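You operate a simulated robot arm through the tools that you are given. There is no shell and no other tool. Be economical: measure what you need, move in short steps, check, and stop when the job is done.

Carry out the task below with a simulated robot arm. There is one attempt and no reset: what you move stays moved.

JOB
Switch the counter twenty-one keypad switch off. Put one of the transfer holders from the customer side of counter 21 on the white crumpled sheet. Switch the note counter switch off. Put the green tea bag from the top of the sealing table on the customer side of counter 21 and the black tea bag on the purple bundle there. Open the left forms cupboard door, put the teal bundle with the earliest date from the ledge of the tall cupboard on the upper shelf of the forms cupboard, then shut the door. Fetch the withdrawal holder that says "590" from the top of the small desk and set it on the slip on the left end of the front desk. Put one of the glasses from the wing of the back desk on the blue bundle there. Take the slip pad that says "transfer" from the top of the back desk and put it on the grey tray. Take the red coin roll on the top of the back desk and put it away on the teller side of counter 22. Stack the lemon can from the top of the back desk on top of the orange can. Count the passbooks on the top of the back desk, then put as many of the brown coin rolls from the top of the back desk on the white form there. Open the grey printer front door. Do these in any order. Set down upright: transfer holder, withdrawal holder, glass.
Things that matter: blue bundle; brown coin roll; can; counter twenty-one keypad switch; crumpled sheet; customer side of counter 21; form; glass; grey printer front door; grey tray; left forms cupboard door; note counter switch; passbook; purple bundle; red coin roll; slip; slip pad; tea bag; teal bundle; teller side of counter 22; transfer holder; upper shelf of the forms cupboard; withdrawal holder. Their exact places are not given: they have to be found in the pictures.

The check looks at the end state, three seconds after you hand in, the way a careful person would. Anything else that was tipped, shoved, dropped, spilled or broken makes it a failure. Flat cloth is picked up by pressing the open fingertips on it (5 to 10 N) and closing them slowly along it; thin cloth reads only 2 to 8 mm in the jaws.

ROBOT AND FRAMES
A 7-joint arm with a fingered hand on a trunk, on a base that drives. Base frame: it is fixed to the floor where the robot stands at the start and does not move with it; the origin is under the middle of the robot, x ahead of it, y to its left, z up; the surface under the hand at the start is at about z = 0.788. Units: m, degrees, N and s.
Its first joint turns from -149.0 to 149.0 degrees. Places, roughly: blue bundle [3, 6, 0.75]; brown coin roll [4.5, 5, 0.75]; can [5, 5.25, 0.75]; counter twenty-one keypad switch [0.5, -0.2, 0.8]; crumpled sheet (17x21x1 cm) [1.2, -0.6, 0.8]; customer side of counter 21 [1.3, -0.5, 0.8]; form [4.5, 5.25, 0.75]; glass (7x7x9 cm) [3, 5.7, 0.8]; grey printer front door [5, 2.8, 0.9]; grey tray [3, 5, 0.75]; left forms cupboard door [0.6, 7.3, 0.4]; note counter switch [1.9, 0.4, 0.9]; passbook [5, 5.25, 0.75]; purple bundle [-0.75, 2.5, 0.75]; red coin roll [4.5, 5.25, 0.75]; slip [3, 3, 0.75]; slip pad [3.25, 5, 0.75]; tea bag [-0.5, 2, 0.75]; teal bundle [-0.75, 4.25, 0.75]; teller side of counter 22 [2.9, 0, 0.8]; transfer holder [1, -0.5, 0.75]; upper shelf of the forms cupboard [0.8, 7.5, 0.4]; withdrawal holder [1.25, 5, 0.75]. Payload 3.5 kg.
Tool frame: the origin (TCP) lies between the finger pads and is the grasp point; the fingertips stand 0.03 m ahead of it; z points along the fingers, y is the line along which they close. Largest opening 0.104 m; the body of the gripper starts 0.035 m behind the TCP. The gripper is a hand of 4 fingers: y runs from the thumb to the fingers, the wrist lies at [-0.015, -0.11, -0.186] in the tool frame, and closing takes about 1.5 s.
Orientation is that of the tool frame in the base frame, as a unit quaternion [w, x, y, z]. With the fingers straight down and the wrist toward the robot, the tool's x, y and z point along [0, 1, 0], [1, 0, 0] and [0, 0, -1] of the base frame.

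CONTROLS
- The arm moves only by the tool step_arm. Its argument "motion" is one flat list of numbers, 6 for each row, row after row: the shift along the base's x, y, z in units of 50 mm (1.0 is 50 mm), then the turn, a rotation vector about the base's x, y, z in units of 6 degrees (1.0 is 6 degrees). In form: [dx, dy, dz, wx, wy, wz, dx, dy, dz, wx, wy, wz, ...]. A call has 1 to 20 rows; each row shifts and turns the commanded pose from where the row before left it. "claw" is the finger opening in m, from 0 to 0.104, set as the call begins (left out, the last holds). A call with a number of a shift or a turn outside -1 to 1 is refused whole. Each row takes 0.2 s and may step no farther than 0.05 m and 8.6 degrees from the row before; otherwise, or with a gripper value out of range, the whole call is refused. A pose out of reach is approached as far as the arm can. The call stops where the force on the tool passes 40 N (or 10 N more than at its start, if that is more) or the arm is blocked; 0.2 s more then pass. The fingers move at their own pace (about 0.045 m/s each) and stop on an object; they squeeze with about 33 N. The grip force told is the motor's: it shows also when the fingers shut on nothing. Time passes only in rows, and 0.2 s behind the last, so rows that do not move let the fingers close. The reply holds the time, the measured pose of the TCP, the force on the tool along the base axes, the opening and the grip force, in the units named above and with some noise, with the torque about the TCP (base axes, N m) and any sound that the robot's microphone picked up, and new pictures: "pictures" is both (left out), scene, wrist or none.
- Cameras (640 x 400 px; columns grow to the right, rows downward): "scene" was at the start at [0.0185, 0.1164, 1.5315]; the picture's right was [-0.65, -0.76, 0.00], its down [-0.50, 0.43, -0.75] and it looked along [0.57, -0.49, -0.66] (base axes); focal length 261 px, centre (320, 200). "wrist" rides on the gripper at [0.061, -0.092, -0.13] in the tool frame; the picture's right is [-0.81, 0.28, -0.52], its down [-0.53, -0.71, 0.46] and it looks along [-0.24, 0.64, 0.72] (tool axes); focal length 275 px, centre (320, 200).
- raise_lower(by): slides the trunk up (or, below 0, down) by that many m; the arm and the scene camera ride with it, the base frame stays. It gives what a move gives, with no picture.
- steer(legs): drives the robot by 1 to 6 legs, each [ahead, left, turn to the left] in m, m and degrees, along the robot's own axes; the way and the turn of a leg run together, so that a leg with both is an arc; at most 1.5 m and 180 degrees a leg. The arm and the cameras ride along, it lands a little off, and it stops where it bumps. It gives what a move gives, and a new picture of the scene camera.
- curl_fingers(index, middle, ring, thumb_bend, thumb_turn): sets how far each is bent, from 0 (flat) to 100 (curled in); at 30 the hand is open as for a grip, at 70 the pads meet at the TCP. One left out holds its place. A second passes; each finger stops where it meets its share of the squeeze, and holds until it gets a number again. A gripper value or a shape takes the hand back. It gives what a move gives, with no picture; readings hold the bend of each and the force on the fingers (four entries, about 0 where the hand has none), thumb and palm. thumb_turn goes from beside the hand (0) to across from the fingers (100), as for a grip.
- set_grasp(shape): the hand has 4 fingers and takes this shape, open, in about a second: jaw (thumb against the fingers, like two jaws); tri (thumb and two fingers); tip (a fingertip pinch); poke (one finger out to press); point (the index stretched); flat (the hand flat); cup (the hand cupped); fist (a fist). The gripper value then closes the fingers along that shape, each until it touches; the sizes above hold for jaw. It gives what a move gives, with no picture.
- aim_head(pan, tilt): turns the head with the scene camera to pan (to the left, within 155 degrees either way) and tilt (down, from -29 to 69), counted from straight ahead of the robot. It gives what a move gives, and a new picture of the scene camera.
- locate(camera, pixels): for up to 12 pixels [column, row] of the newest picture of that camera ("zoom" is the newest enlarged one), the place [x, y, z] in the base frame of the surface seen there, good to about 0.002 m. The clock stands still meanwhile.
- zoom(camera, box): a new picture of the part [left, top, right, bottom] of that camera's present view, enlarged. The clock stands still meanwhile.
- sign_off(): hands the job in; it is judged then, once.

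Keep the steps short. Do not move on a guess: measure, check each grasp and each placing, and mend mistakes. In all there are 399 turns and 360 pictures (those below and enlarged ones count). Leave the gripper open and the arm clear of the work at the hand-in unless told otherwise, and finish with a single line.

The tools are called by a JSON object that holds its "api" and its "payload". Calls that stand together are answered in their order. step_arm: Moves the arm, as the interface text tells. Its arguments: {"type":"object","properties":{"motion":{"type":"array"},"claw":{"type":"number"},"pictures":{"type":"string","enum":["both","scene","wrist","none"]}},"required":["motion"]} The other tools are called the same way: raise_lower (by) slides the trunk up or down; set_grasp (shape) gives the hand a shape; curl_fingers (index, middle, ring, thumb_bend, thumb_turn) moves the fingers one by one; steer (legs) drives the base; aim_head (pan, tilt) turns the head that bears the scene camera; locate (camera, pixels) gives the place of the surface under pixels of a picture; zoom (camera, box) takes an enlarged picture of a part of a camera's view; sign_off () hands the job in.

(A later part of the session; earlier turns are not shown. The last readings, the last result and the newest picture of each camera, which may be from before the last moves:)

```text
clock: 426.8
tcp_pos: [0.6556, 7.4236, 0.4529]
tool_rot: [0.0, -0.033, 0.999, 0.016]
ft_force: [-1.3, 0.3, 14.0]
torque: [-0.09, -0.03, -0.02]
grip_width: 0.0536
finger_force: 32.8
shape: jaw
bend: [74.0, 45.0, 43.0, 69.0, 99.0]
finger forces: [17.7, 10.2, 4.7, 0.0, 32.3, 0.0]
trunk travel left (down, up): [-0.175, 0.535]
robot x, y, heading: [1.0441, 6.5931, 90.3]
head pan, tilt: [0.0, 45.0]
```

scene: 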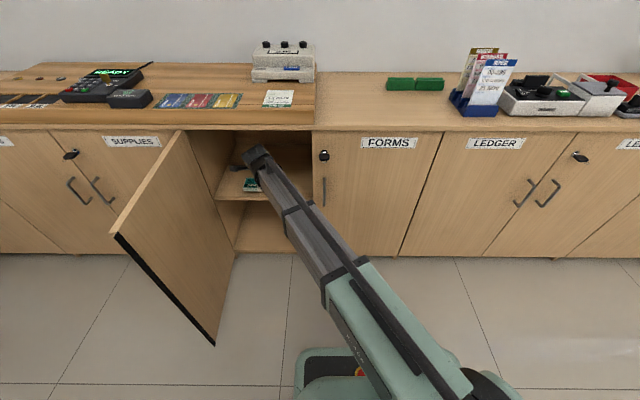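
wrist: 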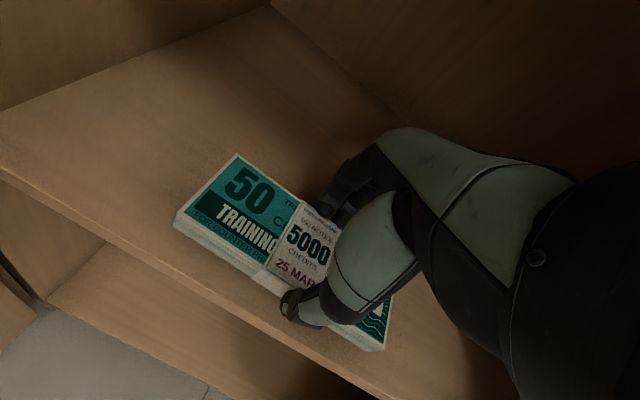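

Resting on the shelf. Release, raise 4 cm, back out.

{"api": "step_arm", "payload": {"motion": [0, 0, 0.04, 0, 0, 0, 0, 0, 0, 0, 0, 0, 0, 0, 0, 0, 0, 0, 0, 0, 0, 0, 0, 0, 0, 0, 0, 0, 0, 0, 0, 0, 0.4, 0, 0, 0, 0, 0, 0.4, 0, 0, 0, 0, -0.8, 0, 0, 0, 0, 0, -0.8, 0, 0, 0, 0, 0, -0.8, 0, 0, 0, 0, 0, -0.8, 0, 0, 0, 0, 0, -0.8, 0, 0, 0, 0, 0, -0.8, 0, 0, 0, 0, 0, -0.8, 0, 0, 0, 0], "claw": 0.104}}

```text
clock: 429.8
tcp_pos: [0.6559, 7.1442, 0.4925]
tool_rot: [0.0, -0.031, 0.999, 0.014]
ft_force: [0.4, -0.2, 0.5]
torque: [0.01, 0.01, -0.04]
grip_width: 0.1039
finger_force: 0.1
shape: jaw
bend: [30.0, 30.0, 30.0, 30.0, 98.0]
finger forces: [0.0, 0.0, 0.0, 0.1, 0.0, 0.0]
trunk travel left (down, up): [-0.175, 0.535]
robot x, y, heading: [1.0445, 6.5946, 90.4]
head pan, tilt: [0.0, 45.0]
```

scene: 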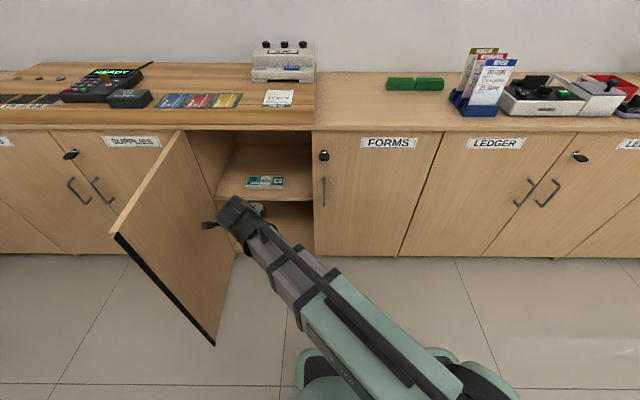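
wrist: 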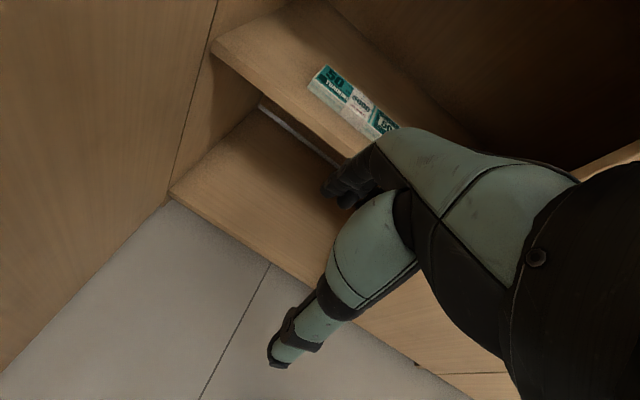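

The bundle is on the upper shelf. Now to shut the door I'll go round to its outer side: back up, move left, and make a fist.

{"api": "steer", "payload": {"legs": [[-0.4, 0, 0], [0, 0.6, 0]]}}

{"api": "set_grasp", "payload": {"shape": "fist"}}

```text
clock: 435.2
tcp_pos: [0.0661, 6.7489, 0.4933]
tool_rot: [0.0, -0.03, 0.999, 0.015]
ft_force: [0.4, -0.4, 0.0]
torque: [0.0, -0.02, 0.0]
grip_width: 0.104
finger_force: 0.0
shape: jaw
bend: [30.0, 30.0, 30.0, 30.0, 98.0]
finger forces: [0.0, 0.0, 0.1, 0.0, 0.0, 0.1]
trunk travel left (down, up): [-0.175, 0.535]
robot x, y, heading: [0.45, 6.1958, 90.3]
head pan, tilt: [0.0, 45.0]
```

scene: 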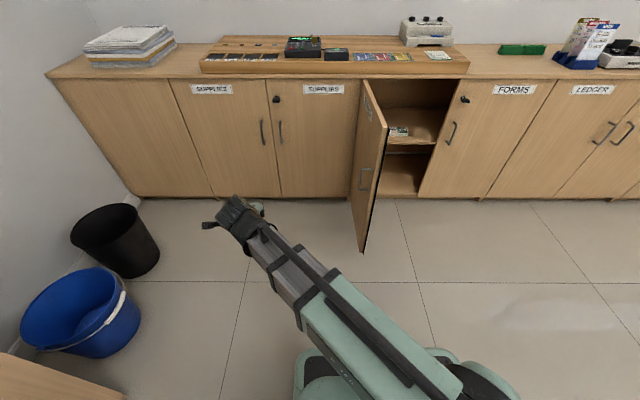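

```text
clock: 436.1
tcp_pos: [0.0649, 6.7477, 0.4936]
tool_rot: [0.0, -0.029, 0.999, 0.014]
ft_force: [0.0, 0.0, 0.4]
torque: [-0.03, 0.05, -0.01]
grip_width: 0.0
finger_force: 0.1
shape: fist
bend: [100.0, 100.0, 100.0, 86.0, 85.0]
finger forces: [0.0, 0.0, 0.1, 0.1, 0.1, 0.0]
trunk travel left (down, up): [-0.175, 0.535]
robot x, y, heading: [0.452, 6.1974, 90.4]
head pan, tilt: [0.0, 45.0]
```

{"api": "step_arm", "payload": {"motion": [0.6, 0.75, 0, 0, 0, 0, 0.6, 0.75, 0, 0, 0, 0, 0.6, 0.75, 0, 0, 0, 0, 0.6, 0.75, 0, 0, 0, 0, 0.6, 0.75, 0, 0, 0, 0, 0.4, 0.85, 0, 0, 0, 0, 0.4, 0.85, 0, 0, 0, 0, 0.4, 0.85, 0, 0, 0, 0, 0.4, 0.85, 0, 0, 0, 0, 0.83, 0, 0, 0, 0, 0, 0.83, 0, 0, 0, 0, 0, 0.74, -0.28, 0, 0, 0, 0, 0.78, -0.14, 0, 0, 0, 0, 0.8, 0, 0, 0, 0, 0, 0.78, 0.13, 0, 0, 0, 0], "pictures": "scene"}}

```text
clock: 439.3
tcp_pos: [0.5338, 7.0918, 0.4938]
tool_rot: [0.001, -0.03, 0.999, 0.015]
ft_force: [0.1, -0.6, -0.9]
torque: [-0.01, 0.04, -0.03]
grip_width: 0.0
finger_force: 0.0
shape: fist
bend: [100.0, 100.0, 100.0, 86.0, 85.0]
finger forces: [0.0, 0.0, 0.0, 0.0, 0.0, 0.0]
trunk travel left (down, up): [-0.175, 0.535]
robot x, y, heading: [0.4522, 6.1963, 90.1]
head pan, tilt: [0.0, 45.0]
```

scene: 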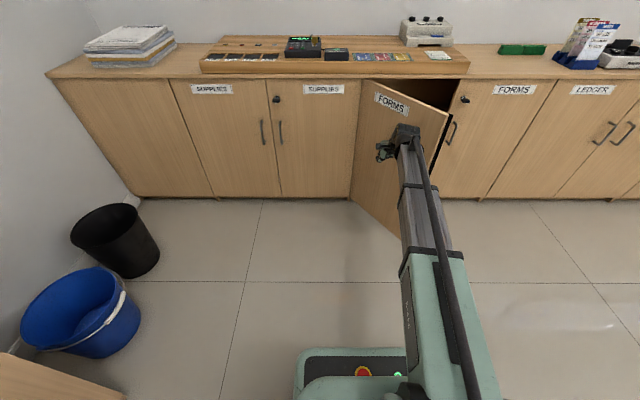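

The door is at about 38°. I'll slide a bit right, then drive the base ahead to push it closed further.

{"api": "step_arm", "payload": {"motion": [0.8, 0, 0, 0, 0, 0, 0.4, 0, 0, 0, 0, 0], "pictures": "none"}}

{"api": "steer", "payload": {"legs": [[0.12, 0, 0]]}}

```text
clock: 439.9
tcp_pos: [0.5948, 7.0915, 0.4932]
tool_rot: [-0.001, -0.029, 0.999, 0.014]
ft_force: [0.3, 0.8, 0.6]
torque: [0.02, 0.02, 0.0]
grip_width: 0.0
finger_force: 0.0
shape: fist
bend: [100.0, 100.0, 100.0, 86.0, 85.0]
finger forces: [0.0, 0.0, 0.0, 0.1, 0.1, 0.1]
trunk travel left (down, up): [-0.175, 0.535]
robot x, y, heading: [0.4515, 6.1961, 90.3]
head pan, tilt: [0.0, 45.0]
```

```text
clock: 441.2
tcp_pos: [0.5956, 7.2105, 0.4937]
tool_rot: [0.0, -0.03, 0.999, 0.014]
ft_force: [-0.5, -0.6, 0.4]
torque: [-0.02, -0.02, 0.03]
grip_width: 0.0
finger_force: 0.0
shape: fist
bend: [100.0, 100.0, 100.0, 86.0, 85.0]
finger forces: [0.1, 0.0, 0.1, 0.0, 0.0, 0.1]
trunk travel left (down, up): [-0.175, 0.535]
robot x, y, heading: [0.4484, 6.313, 90.2]
head pan, tilt: [0.0, 45.0]
```

scene: 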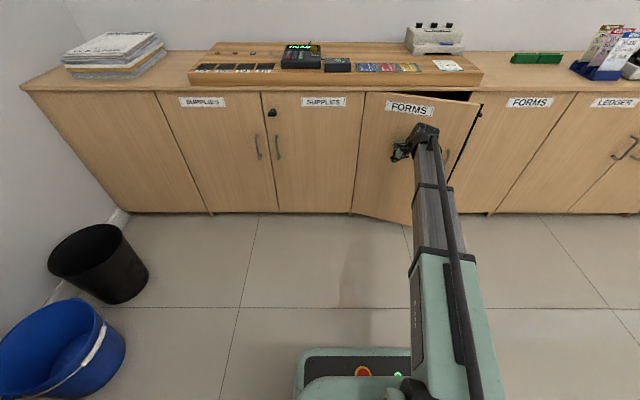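

{"api": "step_arm", "payload": {"motion": [0.6, 0.2, 0, 0, 0, 0, 0.4, 0.4, 0, 0, 0, 0, 0, 0.3, 0, 0, 0, 0, 0, 0.2, 0, 0, 0, 0], "pictures": "scene"}}

```text
clock: 442.2
tcp_pos: [0.6453, 7.2652, 0.4934]
tool_rot: [-0.001, -0.029, 0.999, 0.014]
ft_force: [-0.2, 0.2, 0.3]
torque: [0.04, 0.0, 0.01]
grip_width: 0.0
finger_force: 0.1
shape: fist
bend: [100.0, 100.0, 100.0, 86.0, 85.0]
finger forces: [0.0, 0.0, 0.0, 0.0, 0.0, 0.0]
trunk travel left (down, up): [-0.175, 0.535]
robot x, y, heading: [0.4471, 6.3146, 90.1]
head pan, tilt: [0.0, 45.0]
```

scene: 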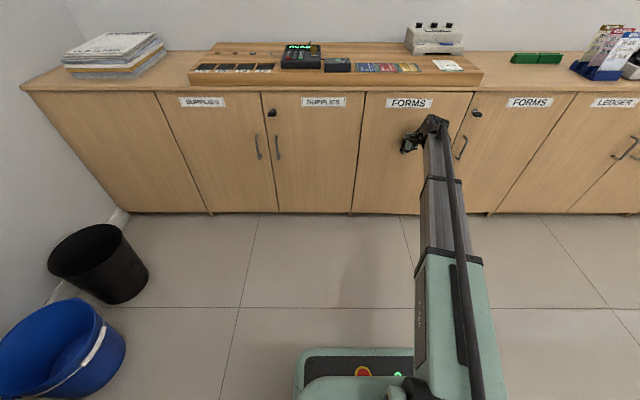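

Almost closed. Push a little more until I feel it stop.

{"api": "step_arm", "payload": {"motion": [0, 0.2, 0, 0, 0, 0, 0, 0.2, 0, 0, 0, 0, 0, 0.15, 0, 0, 0, 0], "pictures": "none"}}

{"api": "zoom", "payload": {"camera": "scene", "box": [340, 80, 500, 230]}}

```text
clock: 442.9
tcp_pos: [0.6452, 7.2821, 0.4935]
tool_rot: [0.0, -0.03, 1.0, 0.01]
ft_force: [0.0, -9.2, 1.2]
torque: [0.61, -0.06, -0.05]
grip_width: 0.0
finger_force: 0.1
shape: fist
bend: [100.0, 100.0, 100.0, 86.0, 85.0]
finger forces: [0.0, 9.0, 0.1, 0.1, 0.0, 0.0]
trunk travel left (down, up): [-0.175, 0.535]
robot x, y, heading: [0.4498, 6.3148, 89.9]
head pan, tilt: [0.0, 45.0]
stopped in row 3: the force on the tool passed its limit at 51 N (the readings are from after the stop); the commanded pose is now the measured one
```

```text
2.67 times, centred on (420, 155) of scene
```

zoom: 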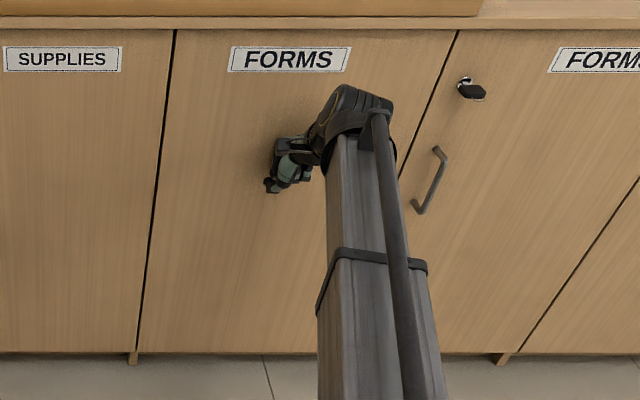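

Shut. I'll back off, raise the trunk, and go to the small desk's front side for the "590" holder.

{"api": "steer", "payload": {"legs": [[-0.25, 0, 0]]}}

{"api": "raise_lower", "payload": {"by": 0.4}}

{"api": "set_grasp", "payload": {"shape": "jaw"}}

{"api": "step_arm", "payload": {"motion": [-0.5, -0.8, 0.3, 0, 0, 0, -0.5, -0.8, 0.3, 0, 0, 0, -0.5, -0.8, 0.3, 0, 0, 0, -0.5, -0.8, 0.3, 0, 0, 0, -0.5, -0.8, 0.3, 0, 0, 0, -0.5, -0.8, 0.3, 0, 0, 0, -0.5, -0.8, 0.3, 0, 0, 0, -0.2, -0.5, 0.8, 0, 0, 0], "pictures": "none"}}

{"api": "steer", "payload": {"legs": [[0, -0.8, 0], [0, -0.75, 0], [-0.9, 0, 0], [-0.85, 0, 0], [0, 0.85, 0]]}}

```text
clock: 444.7
tcp_pos: [0.6462, 7.0309, 0.492]
tool_rot: [-0.001, -0.029, 1.0, 0.01]
ft_force: [1.3, 0.2, 0.2]
torque: [-0.02, 0.01, -0.01]
grip_width: 0.0001
finger_force: 0.0
shape: fist
bend: [100.0, 100.0, 100.0, 86.0, 85.0]
finger forces: [0.0, 0.0, 0.1, 0.1, 0.1, 0.1]
trunk travel left (down, up): [-0.175, 0.535]
robot x, y, heading: [0.4496, 6.0657, 90.0]
head pan, tilt: [0.0, 45.0]
```

scene: 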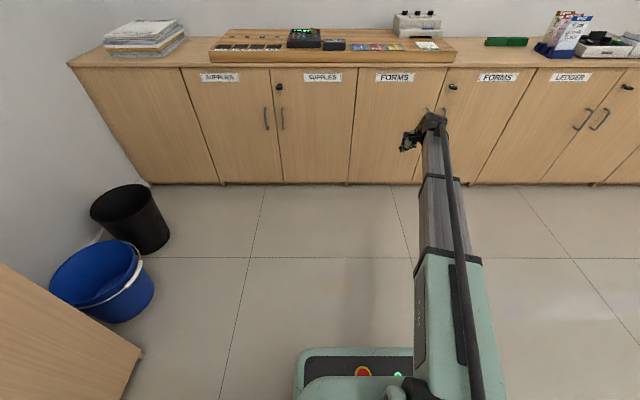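

```text
clock: 448.5
tcp_pos: [0.6446, 7.0311, 0.8926]
tool_rot: [0.0, -0.029, 1.0, 0.011]
ft_force: [0.4, 0.2, -0.2]
torque: [0.02, -0.01, 0.0]
grip_width: 0.0
finger_force: 0.0
shape: fist
bend: [100.0, 100.0, 100.0, 86.0, 85.0]
finger forces: [0.0, 0.1, 0.1, 0.0, 0.0, 0.0]
trunk travel left (down, up): [-0.575, 0.135]
robot x, y, heading: [0.4495, 6.0644, 90.0]
head pan, tilt: [0.0, 45.0]
```

```text
clock: 449.4
tcp_pos: [0.6458, 7.0318, 0.8929]
tool_rot: [0.001, -0.029, 1.0, 0.01]
ft_force: [0.3, -0.2, -0.2]
torque: [0.02, -0.03, 0.01]
grip_width: 0.1035
finger_force: 0.0
shape: jaw
bend: [30.0, 30.0, 30.0, 30.0, 97.0]
finger forces: [0.0, 0.0, 0.1, 0.0, 0.1, 0.0]
trunk travel left (down, up): [-0.575, 0.135]
robot x, y, heading: [0.4502, 6.0644, 89.9]
head pan, tilt: [0.0, 45.0]
```

```text
clock: 451.2
tcp_pos: [0.4596, 6.7266, 1.0378]
tool_rot: [0.0, -0.029, 1.0, 0.01]
ft_force: [0.4, -0.3, 0.6]
torque: [0.01, -0.02, -0.02]
grip_width: 0.1039
finger_force: 0.0
shape: jaw
bend: [30.0, 30.0, 30.0, 30.0, 97.0]
finger forces: [0.1, 0.0, 0.1, 0.1, 0.1, 0.0]
trunk travel left (down, up): [-0.575, 0.135]
robot x, y, heading: [0.4515, 6.0638, 89.8]
head pan, tilt: [0.0, 45.0]
```

```text
clock: 471.7
tcp_pos: [1.1417, 4.9636, 1.0369]
tool_rot: [-0.001, -0.037, 0.999, 0.011]
ft_force: [-0.4, 0.0, 0.7]
torque: [-0.01, -0.01, 0.02]
grip_width: 0.1035
finger_force: 0.1
shape: jaw
bend: [30.0, 30.0, 30.0, 30.0, 97.0]
finger forces: [0.0, 0.0, 0.0, 0.0, 0.0, 0.0]
trunk travel left (down, up): [-0.575, 0.135]
robot x, y, heading: [1.1483, 4.3028, 90.9]
head pan, tilt: [0.0, 45.0]
```

scene: 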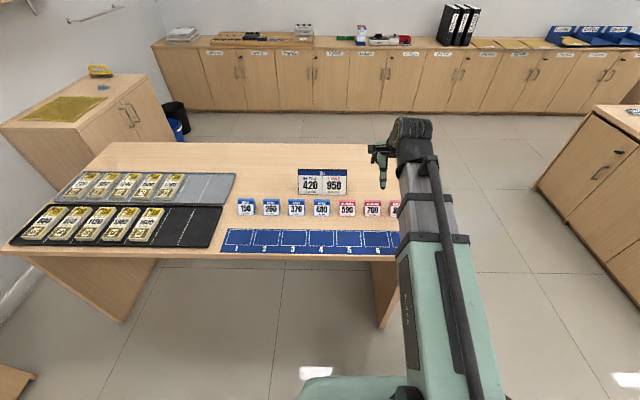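

{"api": "zoom", "payload": {"camera": "scene", "box": [300, 190, 396, 250]}}

{"api": "locate", "payload": {"camera": "zoom", "pixels": [[285, 72], [345, 72], [270, 165], [350, 165], [305, 70], [165, 70], [180, 165], [440, 72], [465, 170], [300, 120], [460, 60]]}}

```text
6.67 times, centred on (348, 220) of scene
```

zoom: 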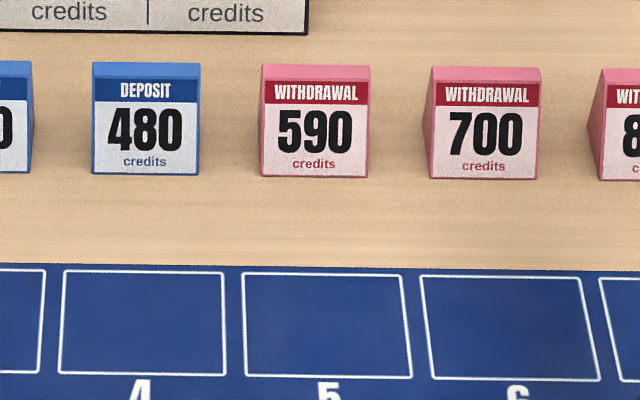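

```text
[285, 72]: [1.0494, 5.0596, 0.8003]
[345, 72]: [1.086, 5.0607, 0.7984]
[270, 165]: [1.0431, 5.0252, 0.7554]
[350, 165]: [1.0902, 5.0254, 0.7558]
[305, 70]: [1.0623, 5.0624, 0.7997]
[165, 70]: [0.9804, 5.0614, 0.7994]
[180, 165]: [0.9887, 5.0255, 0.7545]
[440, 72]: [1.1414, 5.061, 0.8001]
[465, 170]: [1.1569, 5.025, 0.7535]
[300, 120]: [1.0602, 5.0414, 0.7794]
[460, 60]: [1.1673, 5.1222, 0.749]
```

590 spans x 1.036–1.10, y 5.022–5.07, z up to 0.80. I'll turn the hand −90° to close along x and move above.

{"api": "step_arm", "payload": {"motion": [-0.1, 0.11, 0, 0, 0, -1, -0.1, 0.11, 0, 0, 0, -1, -0.1, 0.11, 0, 0, 0, -1, -0.1, 0.11, 0, 0, 0, -1, -0.1, 0.11, 0, 0, 0, -1, -0.1, 0.11, 0, 0, 0, -1, -0.1, 0.11, 0, 0, 0, -1, -0.1, 0.11, 0, 0, 0, -1, -0.1, 0.11, -0.1, 0, 0, -1, -0.1, 0.11, -0.2, 0, 0, -1, -0.1, 0.11, -0.3, 0, 0, -1, -0.1, 0.11, -0.3, 0, 0, -1, -0.1, 0.11, -0.3, 0, 0, -1, -0.1, 0.11, -0.3, 0, 0, -1, -0.1, 0.11, -0.3, 0, 0, -1], "claw": 0.08, "pictures": "wrist"}}

{"api": "zoom", "payload": {"camera": "wrist", "box": [160, 180, 400, 380]}}

```text
clock: 474.9
tcp_pos: [1.0671, 5.0473, 0.9473]
tool_rot: [0.007, 0.682, 0.732, 0.008]
ft_force: [-0.1, 0.9, -0.8]
torque: [0.04, -0.03, 0.01]
grip_width: 0.08
finger_force: 0.1
shape: jaw
bend: [27.0, 35.0, 32.0, 52.0, 99.0]
finger forces: [0.1, 0.0, 0.0, 0.0, 0.1, 0.0]
trunk travel left (down, up): [-0.575, 0.135]
robot x, y, heading: [1.1428, 4.2976, 91.0]
head pan, tilt: [0.0, 45.0]
```

wrist: 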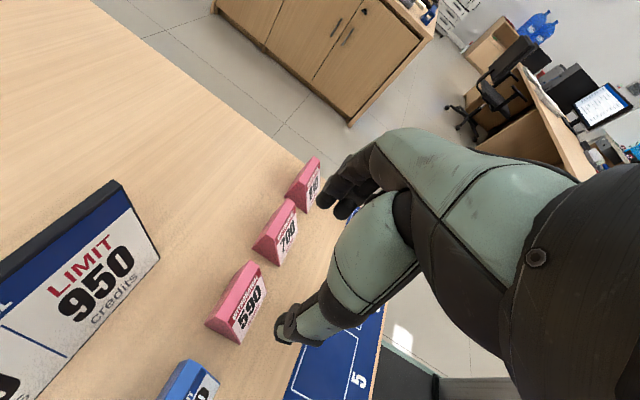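

```text
2.00 times, centred on (280, 280) of wrist
```

zoom: 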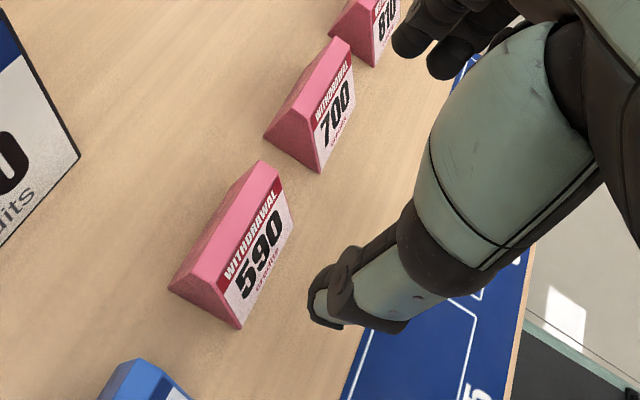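

{"api": "locate", "payload": {"camera": "zoom", "pixels": [[410, 45], [440, 65], [325, 315], [318, 295], [262, 168], [178, 280], [240, 320], [290, 225], [275, 125], [130, 370]]}}

```text
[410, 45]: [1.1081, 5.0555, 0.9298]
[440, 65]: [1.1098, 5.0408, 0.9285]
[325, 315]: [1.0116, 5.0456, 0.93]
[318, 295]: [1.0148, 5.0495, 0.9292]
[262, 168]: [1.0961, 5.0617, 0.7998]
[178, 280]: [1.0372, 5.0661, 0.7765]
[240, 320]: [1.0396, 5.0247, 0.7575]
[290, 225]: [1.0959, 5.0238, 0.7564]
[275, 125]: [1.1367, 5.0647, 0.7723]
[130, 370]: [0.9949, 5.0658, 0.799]
```

{"api": "step_arm", "payload": {"motion": [0.06, 0, -0.9, 0, 0, 0, 0, 0, -0.9, 0, 0, 0, 0, 0, -0.9, 0, 0, 0, 0, 0, -0.4, 0, 0, 0], "pictures": "wrist"}}

{"api": "step_arm", "payload": {"motion": [0, 0, -0.05, 0, 0, 0, 0, 0, 0, 0, 0, 0, 0, 0, 0, 0, 0, 0, 0, 0, 0, 0, 0, 0, 0, 0, 0, 0, 0, 0, 0, 0, 0, 0, 0, 0], "claw": 0.03, "pictures": "none"}}

{"api": "step_arm", "payload": {"motion": [0, 0, 0.4, 0, 0, 0, 0, 0, 0.8, 0, 0, 0, 0, 0, 0.8, 0, 0, 0], "pictures": "wrist"}}

```text
clock: 475.9
tcp_pos: [1.0718, 5.0451, 0.7922]
tool_rot: [0.006, 0.68, 0.733, 0.008]
ft_force: [0.3, 0.4, -0.3]
torque: [-0.03, -0.01, -0.02]
grip_width: 0.0804
finger_force: 0.1
shape: jaw
bend: [27.0, 35.0, 32.0, 52.0, 99.0]
finger forces: [0.0, 0.0, 0.1, 0.1, 0.0, 0.0]
trunk travel left (down, up): [-0.575, 0.135]
robot x, y, heading: [1.1443, 4.3022, 91.0]
head pan, tilt: [0.0, 45.0]
```

wrist: 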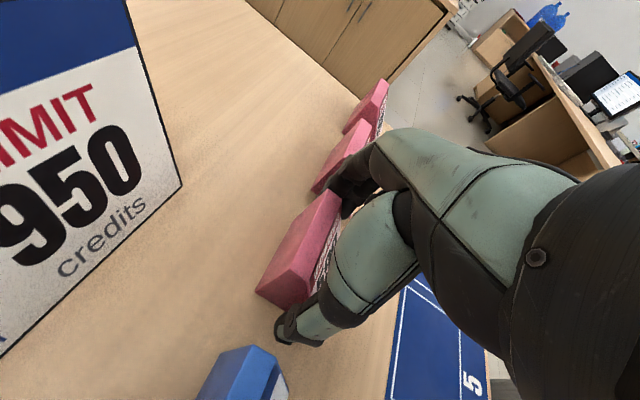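

```text
clock: 477.3
tcp_pos: [1.0715, 5.0464, 0.7892]
tool_rot: [0.007, 0.681, 0.733, 0.008]
ft_force: [0.1, 0.1, -0.4]
torque: [0.01, -0.01, 0.01]
grip_width: 0.0578
finger_force: 33.6
shape: jaw
bend: [74.0, 42.0, 44.0, 67.0, 100.0]
finger forces: [18.3, 10.6, 0.0, 0.0, 28.7, 0.1]
trunk travel left (down, up): [-0.575, 0.135]
robot x, y, heading: [1.145, 4.3024, 91.3]
head pan, tilt: [0.0, 45.0]
```

```text
clock: 478.1
tcp_pos: [1.0708, 5.0457, 0.8911]
tool_rot: [0.007, 0.681, 0.733, 0.008]
ft_force: [-0.2, 0.5, -1.5]
torque: [-0.02, -0.02, -0.03]
grip_width: 0.058
finger_force: 32.7
shape: jaw
bend: [74.0, 42.0, 44.0, 67.0, 100.0]
finger forces: [18.3, 10.8, 0.0, 0.0, 29.0, 0.0]
trunk travel left (down, up): [-0.575, 0.135]
robot x, y, heading: [1.1463, 4.2991, 90.8]
head pan, tilt: [0.0, 45.0]
```

wrist: 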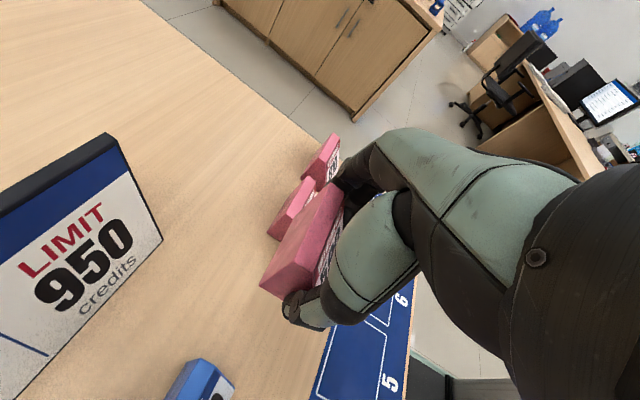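

Held, others untouched. Raise, then drive to the left end of the front desk.

{"api": "step_arm", "payload": {"motion": [0, -0.2, 0.9, 0, 0, 0, 0, -0.4, 0.8, 0, 0, 0, 0, -0.5, 0.8, 0, 0, 0, 0, -0.6, 0.6, 0, 0, 0], "pictures": "none"}}

{"api": "steer", "payload": {"legs": [[0, 0, -91], [0.85, 0, 0], [0, -1.2, 0]]}}

```text
clock: 479.1
tcp_pos: [1.0696, 4.9605, 1.0446]
tool_rot: [0.007, 0.681, 0.733, 0.008]
ft_force: [0.2, -0.2, -0.4]
torque: [0.0, 0.01, 0.01]
grip_width: 0.0578
finger_force: 32.9
shape: jaw
bend: [74.0, 42.0, 44.0, 67.0, 100.0]
finger forces: [18.3, 10.8, 0.0, 0.1, 28.9, 0.0]
trunk travel left (down, up): [-0.575, 0.135]
robot x, y, heading: [1.1436, 4.3032, 91.1]
head pan, tilt: [0.0, 45.0]
```

```text
clock: 493.1
tcp_pos: [2.6488, 3.1676, 1.0448]
tool_rot: [0.011, 1.0, 0.027, 0.0]
ft_force: [0.2, -0.7, -0.6]
torque: [-0.01, 0.04, -0.03]
grip_width: 0.0577
finger_force: 32.9
shape: jaw
bend: [74.0, 42.0, 44.0, 68.0, 100.0]
finger forces: [18.2, 10.8, 0.0, 0.0, 28.9, 0.0]
trunk travel left (down, up): [-0.575, 0.135]
robot x, y, heading: [1.9875, 3.1099, -0.5]
head pan, tilt: [0.0, 45.0]
```

scene: 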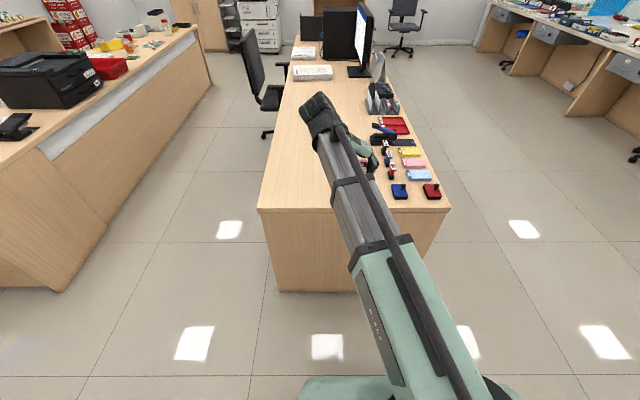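

{"api": "zoom", "payload": {"camera": "scene", "box": [250, 80, 450, 215]}}

{"api": "zoom", "payload": {"camera": "wrist", "box": [0, 0, 640, 400]}}

```text
2.96 times, centred on (350, 148) of scene
```

zoom: 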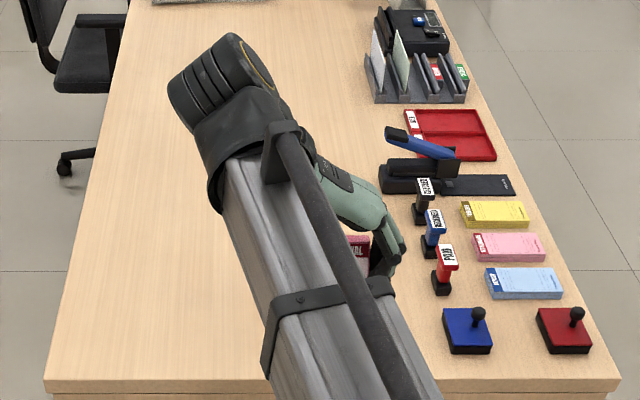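

```text
1.00 times, centred on (320, 200) of wrist (not enlarged: the box is as wide or as high as the picture)
```

zoom: 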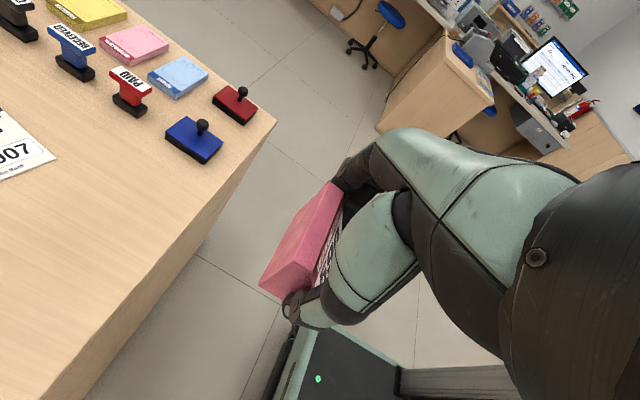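

{"api": "step_arm", "payload": {"motion": [-0.1, 0.9, 0, 0, 0, 0, -0.1, 0.9, 0, 0, 0, 0, -0.1, 0.9, 0, 0, 0, 0, -0.1, 0.9, 0, 0, 0, 0, -0.1, 0.9, 0, 0, 0, 0, -0.1, 0.9, 0, 0, 0, 0], "pictures": "scene"}}

{"api": "zoom", "payload": {"camera": "scene", "box": [250, 80, 450, 215]}}

```text
clock: 494.5
tcp_pos: [2.6414, 3.4188, 1.0052]
tool_rot: [0.007, 0.999, 0.032, 0.008]
ft_force: [-0.2, 0.1, -0.9]
torque: [0.0, -0.02, 0.01]
grip_width: 0.0578
finger_force: 32.5
shape: jaw
bend: [74.0, 42.0, 44.0, 68.0, 100.0]
finger forces: [18.2, 10.9, 0.1, 0.1, 29.0, 0.0]
out of reach, approached as far as the arm can: row 4, 5, 6
trunk travel left (down, up): [-0.575, 0.135]
robot x, y, heading: [1.9887, 3.1047, -0.5]
head pan, tilt: [0.0, 45.0]
```

scene: 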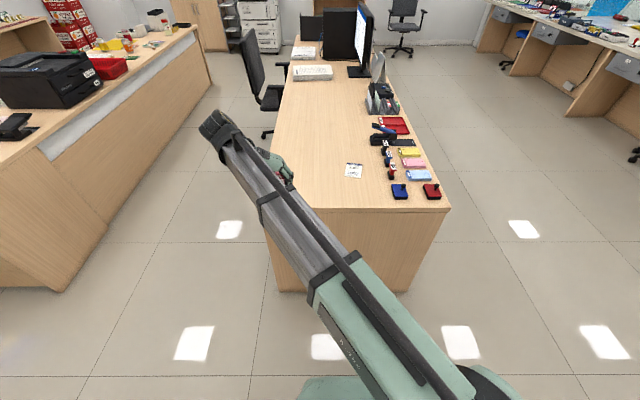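

```text
2.96 times, centred on (350, 148) of scene
```

zoom: 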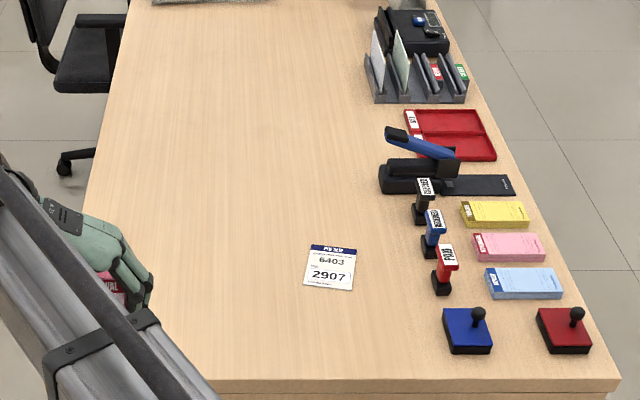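

{"api": "locate", "payload": {"camera": "zoom", "pixels": [[310, 248], [355, 250], [305, 287], [352, 290], [330, 268], [440, 285], [250, 350]]}}

```text
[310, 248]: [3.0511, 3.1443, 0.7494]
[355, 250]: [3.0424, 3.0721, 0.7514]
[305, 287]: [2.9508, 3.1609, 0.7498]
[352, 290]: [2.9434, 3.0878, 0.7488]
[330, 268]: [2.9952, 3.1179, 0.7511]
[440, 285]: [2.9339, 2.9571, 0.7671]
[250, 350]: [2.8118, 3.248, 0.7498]
```

Slip centre (2.997, 3.116), 10×7.3 cm, long side along x. I'll drive 0.2 m ahead and turn the holder +77° to align.

{"api": "steer", "payload": {"legs": [[0.2, 0, 0.5]]}}

{"api": "step_arm", "payload": {"motion": [0.25, -0.47, 0, 0, 0, 0.99, 0.25, -0.47, 0, 0, 0, 0.99, 0.25, -0.47, 0, 0, 0, 0.99, 0.25, -0.47, 0, 0, 0, 0.99, 0.25, -0.47, 0, 0, 0, 0.99, 0.25, -0.47, 0, 0, 0, 0.99, 0.25, -0.47, 0, 0, 0, 0.99, 0.25, -0.47, 0, 0, 0, 0.99, 0.25, -0.47, 0, 0, 0, 0.99, 0.25, -0.47, 0, 0, 0, 0.99, 0.25, -0.47, 0, 0, 0, 0.99, 0.25, -0.47, 0, 0, 0, 0.99, 0.2, -0.47, 0, 0, 0, 0.95], "pictures": "wrist"}}

```text
clock: 496.1
tcp_pos: [2.8413, 3.4254, 1.0051]
tool_rot: [0.006, 0.999, 0.037, 0.007]
ft_force: [0.3, 0.2, -0.9]
torque: [-0.01, 0.01, 0.0]
grip_width: 0.0578
finger_force: 32.3
shape: jaw
bend: [74.0, 42.0, 44.0, 68.0, 100.0]
finger forces: [18.0, 10.9, 0.0, 0.0, 29.0, 0.0]
trunk travel left (down, up): [-0.575, 0.135]
robot x, y, heading: [2.1835, 3.1113, 0.4]
head pan, tilt: [0.0, 45.0]
```

scene: 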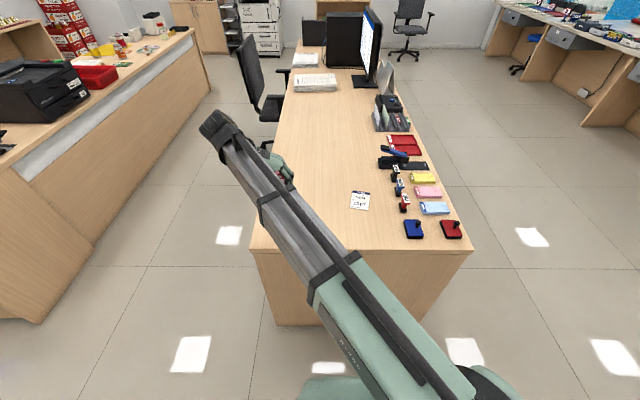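

```text
clock: 498.9
tcp_pos: [3.0014, 3.119, 1.0059]
tool_rot: [0.0, 0.759, 0.651, 0.011]
ft_force: [0.7, 0.2, -1.7]
torque: [0.02, 0.0, -0.03]
grip_width: 0.0579
finger_force: 32.7
shape: jaw
bend: [74.0, 42.0, 44.0, 68.0, 100.0]
finger forces: [18.1, 10.9, 0.0, 0.0, 28.9, 0.0]
trunk travel left (down, up): [-0.575, 0.135]
robot x, y, heading: [2.1905, 3.1097, 0.3]
head pan, tilt: [0.0, 45.0]
```

wrist: 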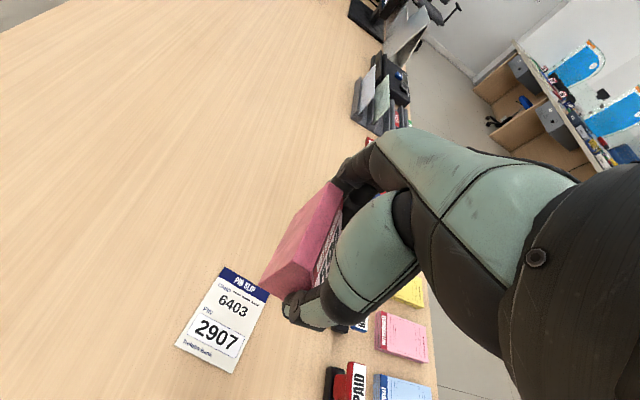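

{"api": "step_arm", "payload": {"motion": [-0.05, -0.06, -0.9, 0, 0, 0, 0, 0, -0.9, 0, 0, 0, 0, 0, -0.9, 0, 0, 0, 0, 0, -0.8, 0, 0, 0, 0, 0, -0.5, 0, 0, 0, 0, 0, -0.15, 0, 0, 0], "pictures": "wrist"}}

{"api": "step_arm", "payload": {"motion": [0, 0, -0.08, 0, 0, 0, 0, 0, 0, 0, 0, 0], "pictures": "none"}}

```text
clock: 500.3
tcp_pos: [2.9978, 3.116, 0.7969]
tool_rot: [0.0, 0.76, 0.65, 0.009]
ft_force: [0.6, 0.1, -0.5]
torque: [-0.02, 0.04, -0.02]
grip_width: 0.0576
finger_force: 33.1
shape: jaw
bend: [74.0, 42.0, 44.0, 68.0, 100.0]
finger forces: [17.9, 11.0, 0.1, 0.0, 29.0, 0.0]
trunk travel left (down, up): [-0.575, 0.135]
robot x, y, heading: [2.1901, 3.1079, 0.2]
head pan, tilt: [0.0, 45.0]
```

wrist: 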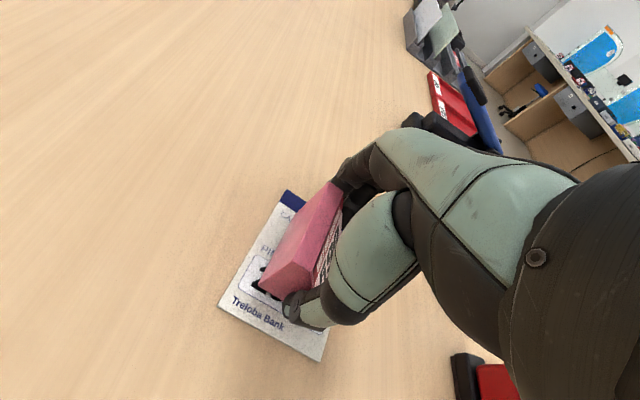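

```text
clock: 500.9
tcp_pos: [2.9984, 3.1174, 0.7927]
tool_rot: [0.001, 0.759, 0.651, 0.01]
ft_force: [0.8, -0.2, -1.1]
torque: [0.02, -0.02, 0.01]
grip_width: 0.0578
finger_force: 32.6
shape: jaw
bend: [74.0, 42.0, 44.0, 68.0, 100.0]
finger forces: [17.9, 11.0, 0.0, 0.0, 29.0, 0.1]
trunk travel left (down, up): [-0.575, 0.135]
robot x, y, heading: [2.1946, 3.1107, 0.3]
head pan, tilt: [0.0, 45.0]
```

{"api": "step_arm", "payload": {"motion": [0, 0, -0.05, 0, 0, 0, 0, 0, 0, 0, 0, 0], "pictures": "none"}}

{"api": "step_arm", "payload": {"motion": [0, 0, -0.03, 0, 0, 0, 0, 0, 0, 0, 0, 0], "pictures": "none"}}

```text
clock: 501.5
tcp_pos: [2.9985, 3.1168, 0.7921]
tool_rot: [0.001, 0.759, 0.651, 0.01]
ft_force: [0.4, 0.2, 3.3]
torque: [-0.04, -0.06, 0.02]
grip_width: 0.0577
finger_force: 33.1
shape: jaw
bend: [74.0, 42.0, 44.0, 68.0, 100.0]
finger forces: [18.0, 10.9, 0.0, 0.0, 29.0, 0.0]
trunk travel left (down, up): [-0.575, 0.135]
robot x, y, heading: [2.1905, 3.1125, 0.2]
head pan, tilt: [0.0, 45.0]
```

```text
clock: 502.1
tcp_pos: [2.9981, 3.1162, 0.7922]
tool_rot: [0.002, 0.759, 0.651, 0.011]
ft_force: [0.2, 0.7, 14.2]
torque: [-0.05, -0.16, 0.03]
grip_width: 0.0578
finger_force: 33.2
shape: jaw
bend: [74.0, 42.0, 44.0, 68.0, 100.0]
finger forces: [18.9, 11.9, 0.1, 0.1, 30.0, 0.0]
trunk travel left (down, up): [-0.575, 0.135]
robot x, y, heading: [2.1931, 3.1092, 0.3]
head pan, tilt: [0.0, 45.0]
```

Down. Release and lift.

{"api": "step_arm", "payload": {"motion": [0, 0, 0.02, 0, 0, 0, 0, 0, 0, 0, 0, 0, 0, 0, 0, 0, 0, 0, 0, 0, 0, 0, 0, 0, 0, 0, 0, 0, 0, 0, 0, 0, 0.6, 0, 0, 0, 0, 0, 0.9, 0, 0, 0, 0, 0, 0.9, 0, 0, 0, 0, 0, 0.9, 0, 0, 0, 0, 0, 0.9, 0, 0, 0, -0.3, 0, 0.9, 0, 0, 0, -0.6, 0, 0.6, 0, 0, 0], "claw": 0.104, "pictures": "wrist"}}

```text
clock: 504.7
tcp_pos: [2.9515, 3.1154, 1.0748]
tool_rot: [0.001, 0.759, 0.651, 0.011]
ft_force: [0.4, 0.4, 0.6]
torque: [0.0, -0.03, 0.02]
grip_width: 0.1036
finger_force: 0.0
shape: jaw
bend: [30.0, 30.0, 30.0, 30.0, 98.0]
finger forces: [0.1, 0.0, 0.0, 0.0, 0.0, 0.1]
trunk travel left (down, up): [-0.575, 0.135]
robot x, y, heading: [2.1901, 3.1098, 0.1]
head pan, tilt: [0.0, 45.0]
```

wrist: 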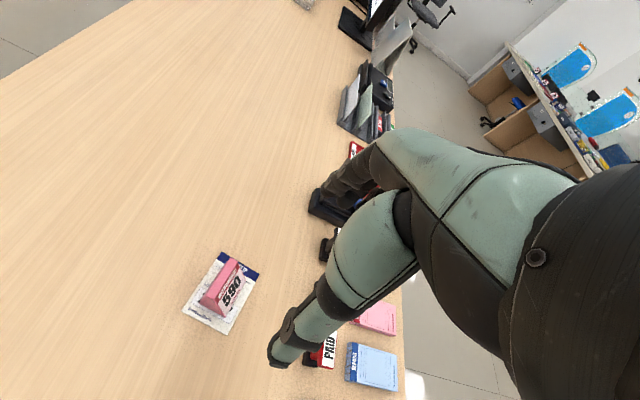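

Holder stands on the slip. Next I'll look for the grey printer around (5, 2.8).

{"api": "aim_head", "payload": {"pan": 5, "tilt": 15}}

{"api": "zoom", "payload": {"camera": "scene", "box": [220, 130, 420, 255]}}

{"api": "zoom", "payload": {"camera": "scene", "box": [0, 130, 240, 280]}}

```text
clock: 505.7
tcp_pos: [2.9536, 3.1162, 1.0748]
tool_rot: [0.001, 0.759, 0.651, 0.01]
ft_force: [0.6, 0.1, 0.2]
torque: [-0.02, 0.0, 0.02]
grip_width: 0.1036
finger_force: 0.1
shape: jaw
bend: [30.0, 30.0, 30.0, 30.0, 98.0]
finger forces: [0.1, 0.0, 0.1, 0.0, 0.0, 0.1]
trunk travel left (down, up): [-0.575, 0.135]
robot x, y, heading: [2.192, 3.1086, 0.4]
head pan, tilt: [5.0, 15.0]
```

scene: 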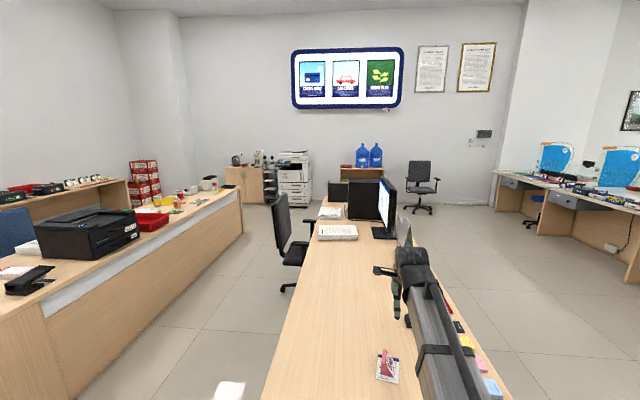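

```text
3.20 times, centred on (320, 192) of scene
```

zoom: 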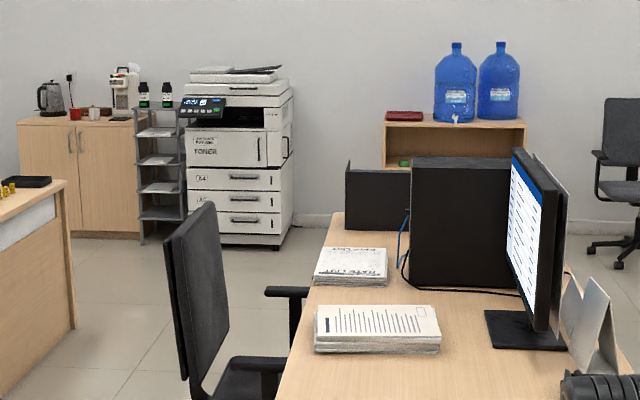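

```text
2.67 times, centred on (120, 205) of scene
```

zoom: 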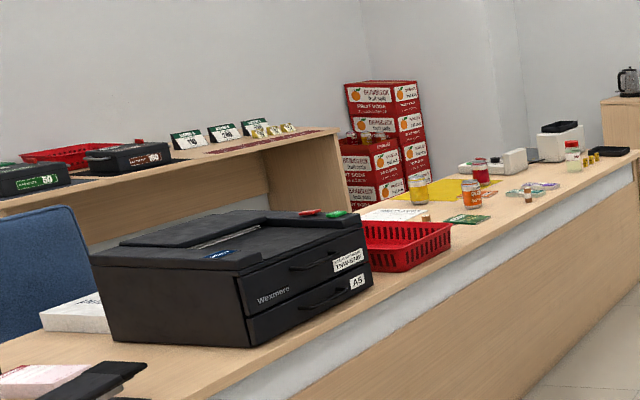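

{"api": "locate", "payload": {"camera": "scene", "pixels": [[364, 200], [338, 190], [305, 178], [295, 185], [385, 205], [338, 232], [110, 230], [165, 210], [320, 350]]}}

```text
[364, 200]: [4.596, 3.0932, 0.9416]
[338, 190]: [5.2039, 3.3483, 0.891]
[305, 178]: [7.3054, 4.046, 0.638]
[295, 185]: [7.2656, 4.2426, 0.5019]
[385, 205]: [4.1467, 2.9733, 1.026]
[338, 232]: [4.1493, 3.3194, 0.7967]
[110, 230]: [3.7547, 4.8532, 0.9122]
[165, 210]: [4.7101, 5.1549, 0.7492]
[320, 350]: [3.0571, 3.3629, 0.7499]
```

A dark-grey box stands on the front desk at x 4.6–5.2. I'll drive along the aisle to face it from y≈2.

{"api": "steer", "payload": {"legs": [[-0.45, 0, 0], [0, -1.2, 0], [1.5, 0, 0], [1.5, 0, 0], [0.25, 0, 0], [0, 0, 90]]}}

{"api": "aim_head", "payload": {"pan": 0, "tilt": 38}}

```text
clock: 533.3
tcp_pos: [4.9662, 2.6972, 1.0751]
tool_rot: [-0.007, 0.073, 0.997, 0.007]
ft_force: [-0.5, -0.2, 0.1]
torque: [0.04, 0.01, 0.04]
grip_width: 0.1037
finger_force: 0.1
shape: jaw
bend: [30.0, 30.0, 30.0, 30.0, 98.0]
finger forces: [0.1, 0.0, 0.0, 0.0, 0.1, 0.0]
trunk travel left (down, up): [-0.575, 0.135]
robot x, y, heading: [4.9788, 1.933, 90.8]
head pan, tilt: [5.0, 15.0]
```

scene: 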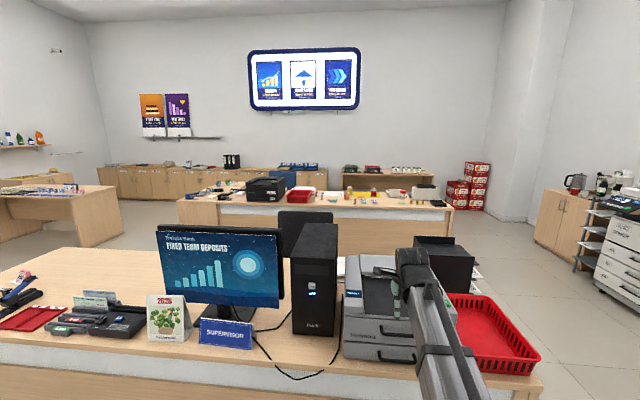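

```text
clock: 534.2
tcp_pos: [4.9654, 2.6975, 1.0748]
tool_rot: [-0.007, 0.072, 0.997, 0.007]
ft_force: [0.1, -0.1, -0.2]
torque: [0.01, -0.01, 0.03]
grip_width: 0.1037
finger_force: 0.1
shape: jaw
bend: [30.0, 30.0, 30.0, 30.0, 98.0]
finger forces: [0.0, 0.0, 0.1, 0.0, 0.0, 0.0]
trunk travel left (down, up): [-0.575, 0.135]
robot x, y, heading: [4.9814, 1.9325, 91.0]
head pan, tilt: [0.0, 38.0]
```

scene: 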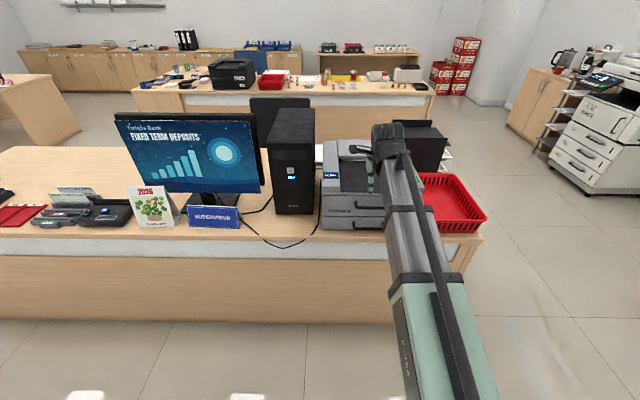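

The grey printer is at scene (350,190), partly hidden by the arm. I'll swing the hand to the right and zoom.

{"api": "step_arm", "payload": {"motion": [0.9, -0.3, 0, 0, 0, 0, 0.9, -0.3, 0, 0, 0, 0, 0.9, -0.3, 0, 0, 0, 0, 0.9, -0.3, 0, 0, 0, 0, 0.9, -0.3, 0, 0, 0, 0, 0.9, -0.3, 0, 0, 0, 0, 0.9, -0.3, 0, 0, 0, 0], "pictures": "scene"}}

{"api": "zoom", "payload": {"camera": "scene", "box": [300, 120, 428, 240]}}

```text
clock: 535.8
tcp_pos: [5.2801, 2.591, 1.0756]
tool_rot: [-0.007, 0.072, 0.997, 0.008]
ft_force: [0.2, -0.7, 0.4]
torque: [-0.01, 0.0, 0.0]
grip_width: 0.1036
finger_force: 0.1
shape: jaw
bend: [30.0, 30.0, 30.0, 30.0, 98.0]
finger forces: [0.0, 0.1, 0.0, 0.0, 0.0, 0.1]
trunk travel left (down, up): [-0.575, 0.135]
robot x, y, heading: [4.9778, 1.9344, 90.9]
head pan, tilt: [0.0, 38.0]
```

scene: 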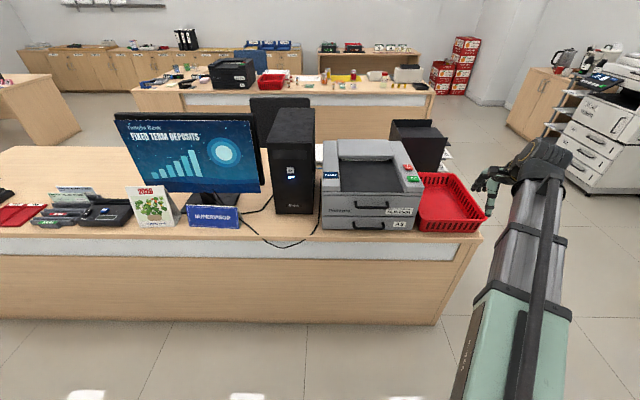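

```text
3.33 times, centred on (364, 180) of scene
```

zoom: 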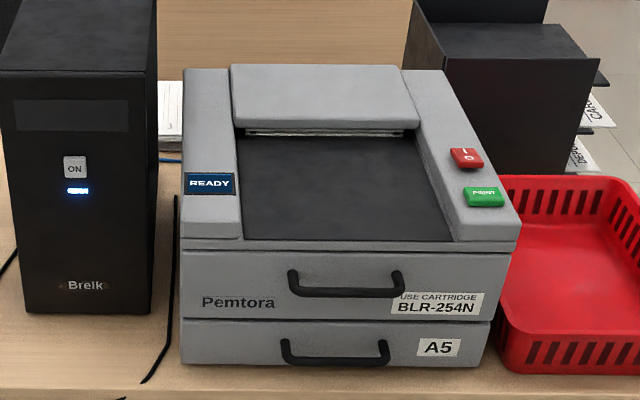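

The front door is the "Pemtora" panel with a horizontal bar handle. I'll measure the handle.

{"api": "zoom", "payload": {"camera": "scene", "box": [350, 195, 390, 220]}}

{"api": "locate", "payload": {"camera": "zoom", "pixels": [[125, 110], [320, 108], [220, 155], [130, 160], [320, 155], [220, 100], [220, 50], [100, 130], [60, 200], [220, 200], [110, 85], [220, 260]]}}

```text
16.00 times, centred on (370, 208) of scene
```

zoom: 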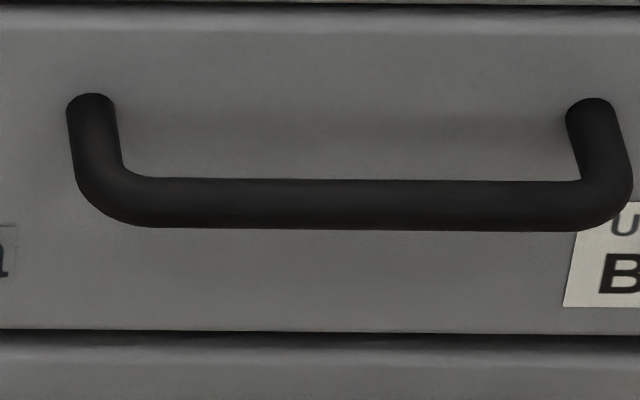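

```text
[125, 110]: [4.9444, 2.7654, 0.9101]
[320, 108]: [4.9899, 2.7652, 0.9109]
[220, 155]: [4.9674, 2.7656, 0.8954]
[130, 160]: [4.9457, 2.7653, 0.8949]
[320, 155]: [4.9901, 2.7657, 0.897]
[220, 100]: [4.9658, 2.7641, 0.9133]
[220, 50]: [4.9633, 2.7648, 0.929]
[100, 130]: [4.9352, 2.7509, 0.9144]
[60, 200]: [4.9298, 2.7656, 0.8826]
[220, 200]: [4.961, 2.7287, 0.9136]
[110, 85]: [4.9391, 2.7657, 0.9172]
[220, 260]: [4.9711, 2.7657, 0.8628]
```

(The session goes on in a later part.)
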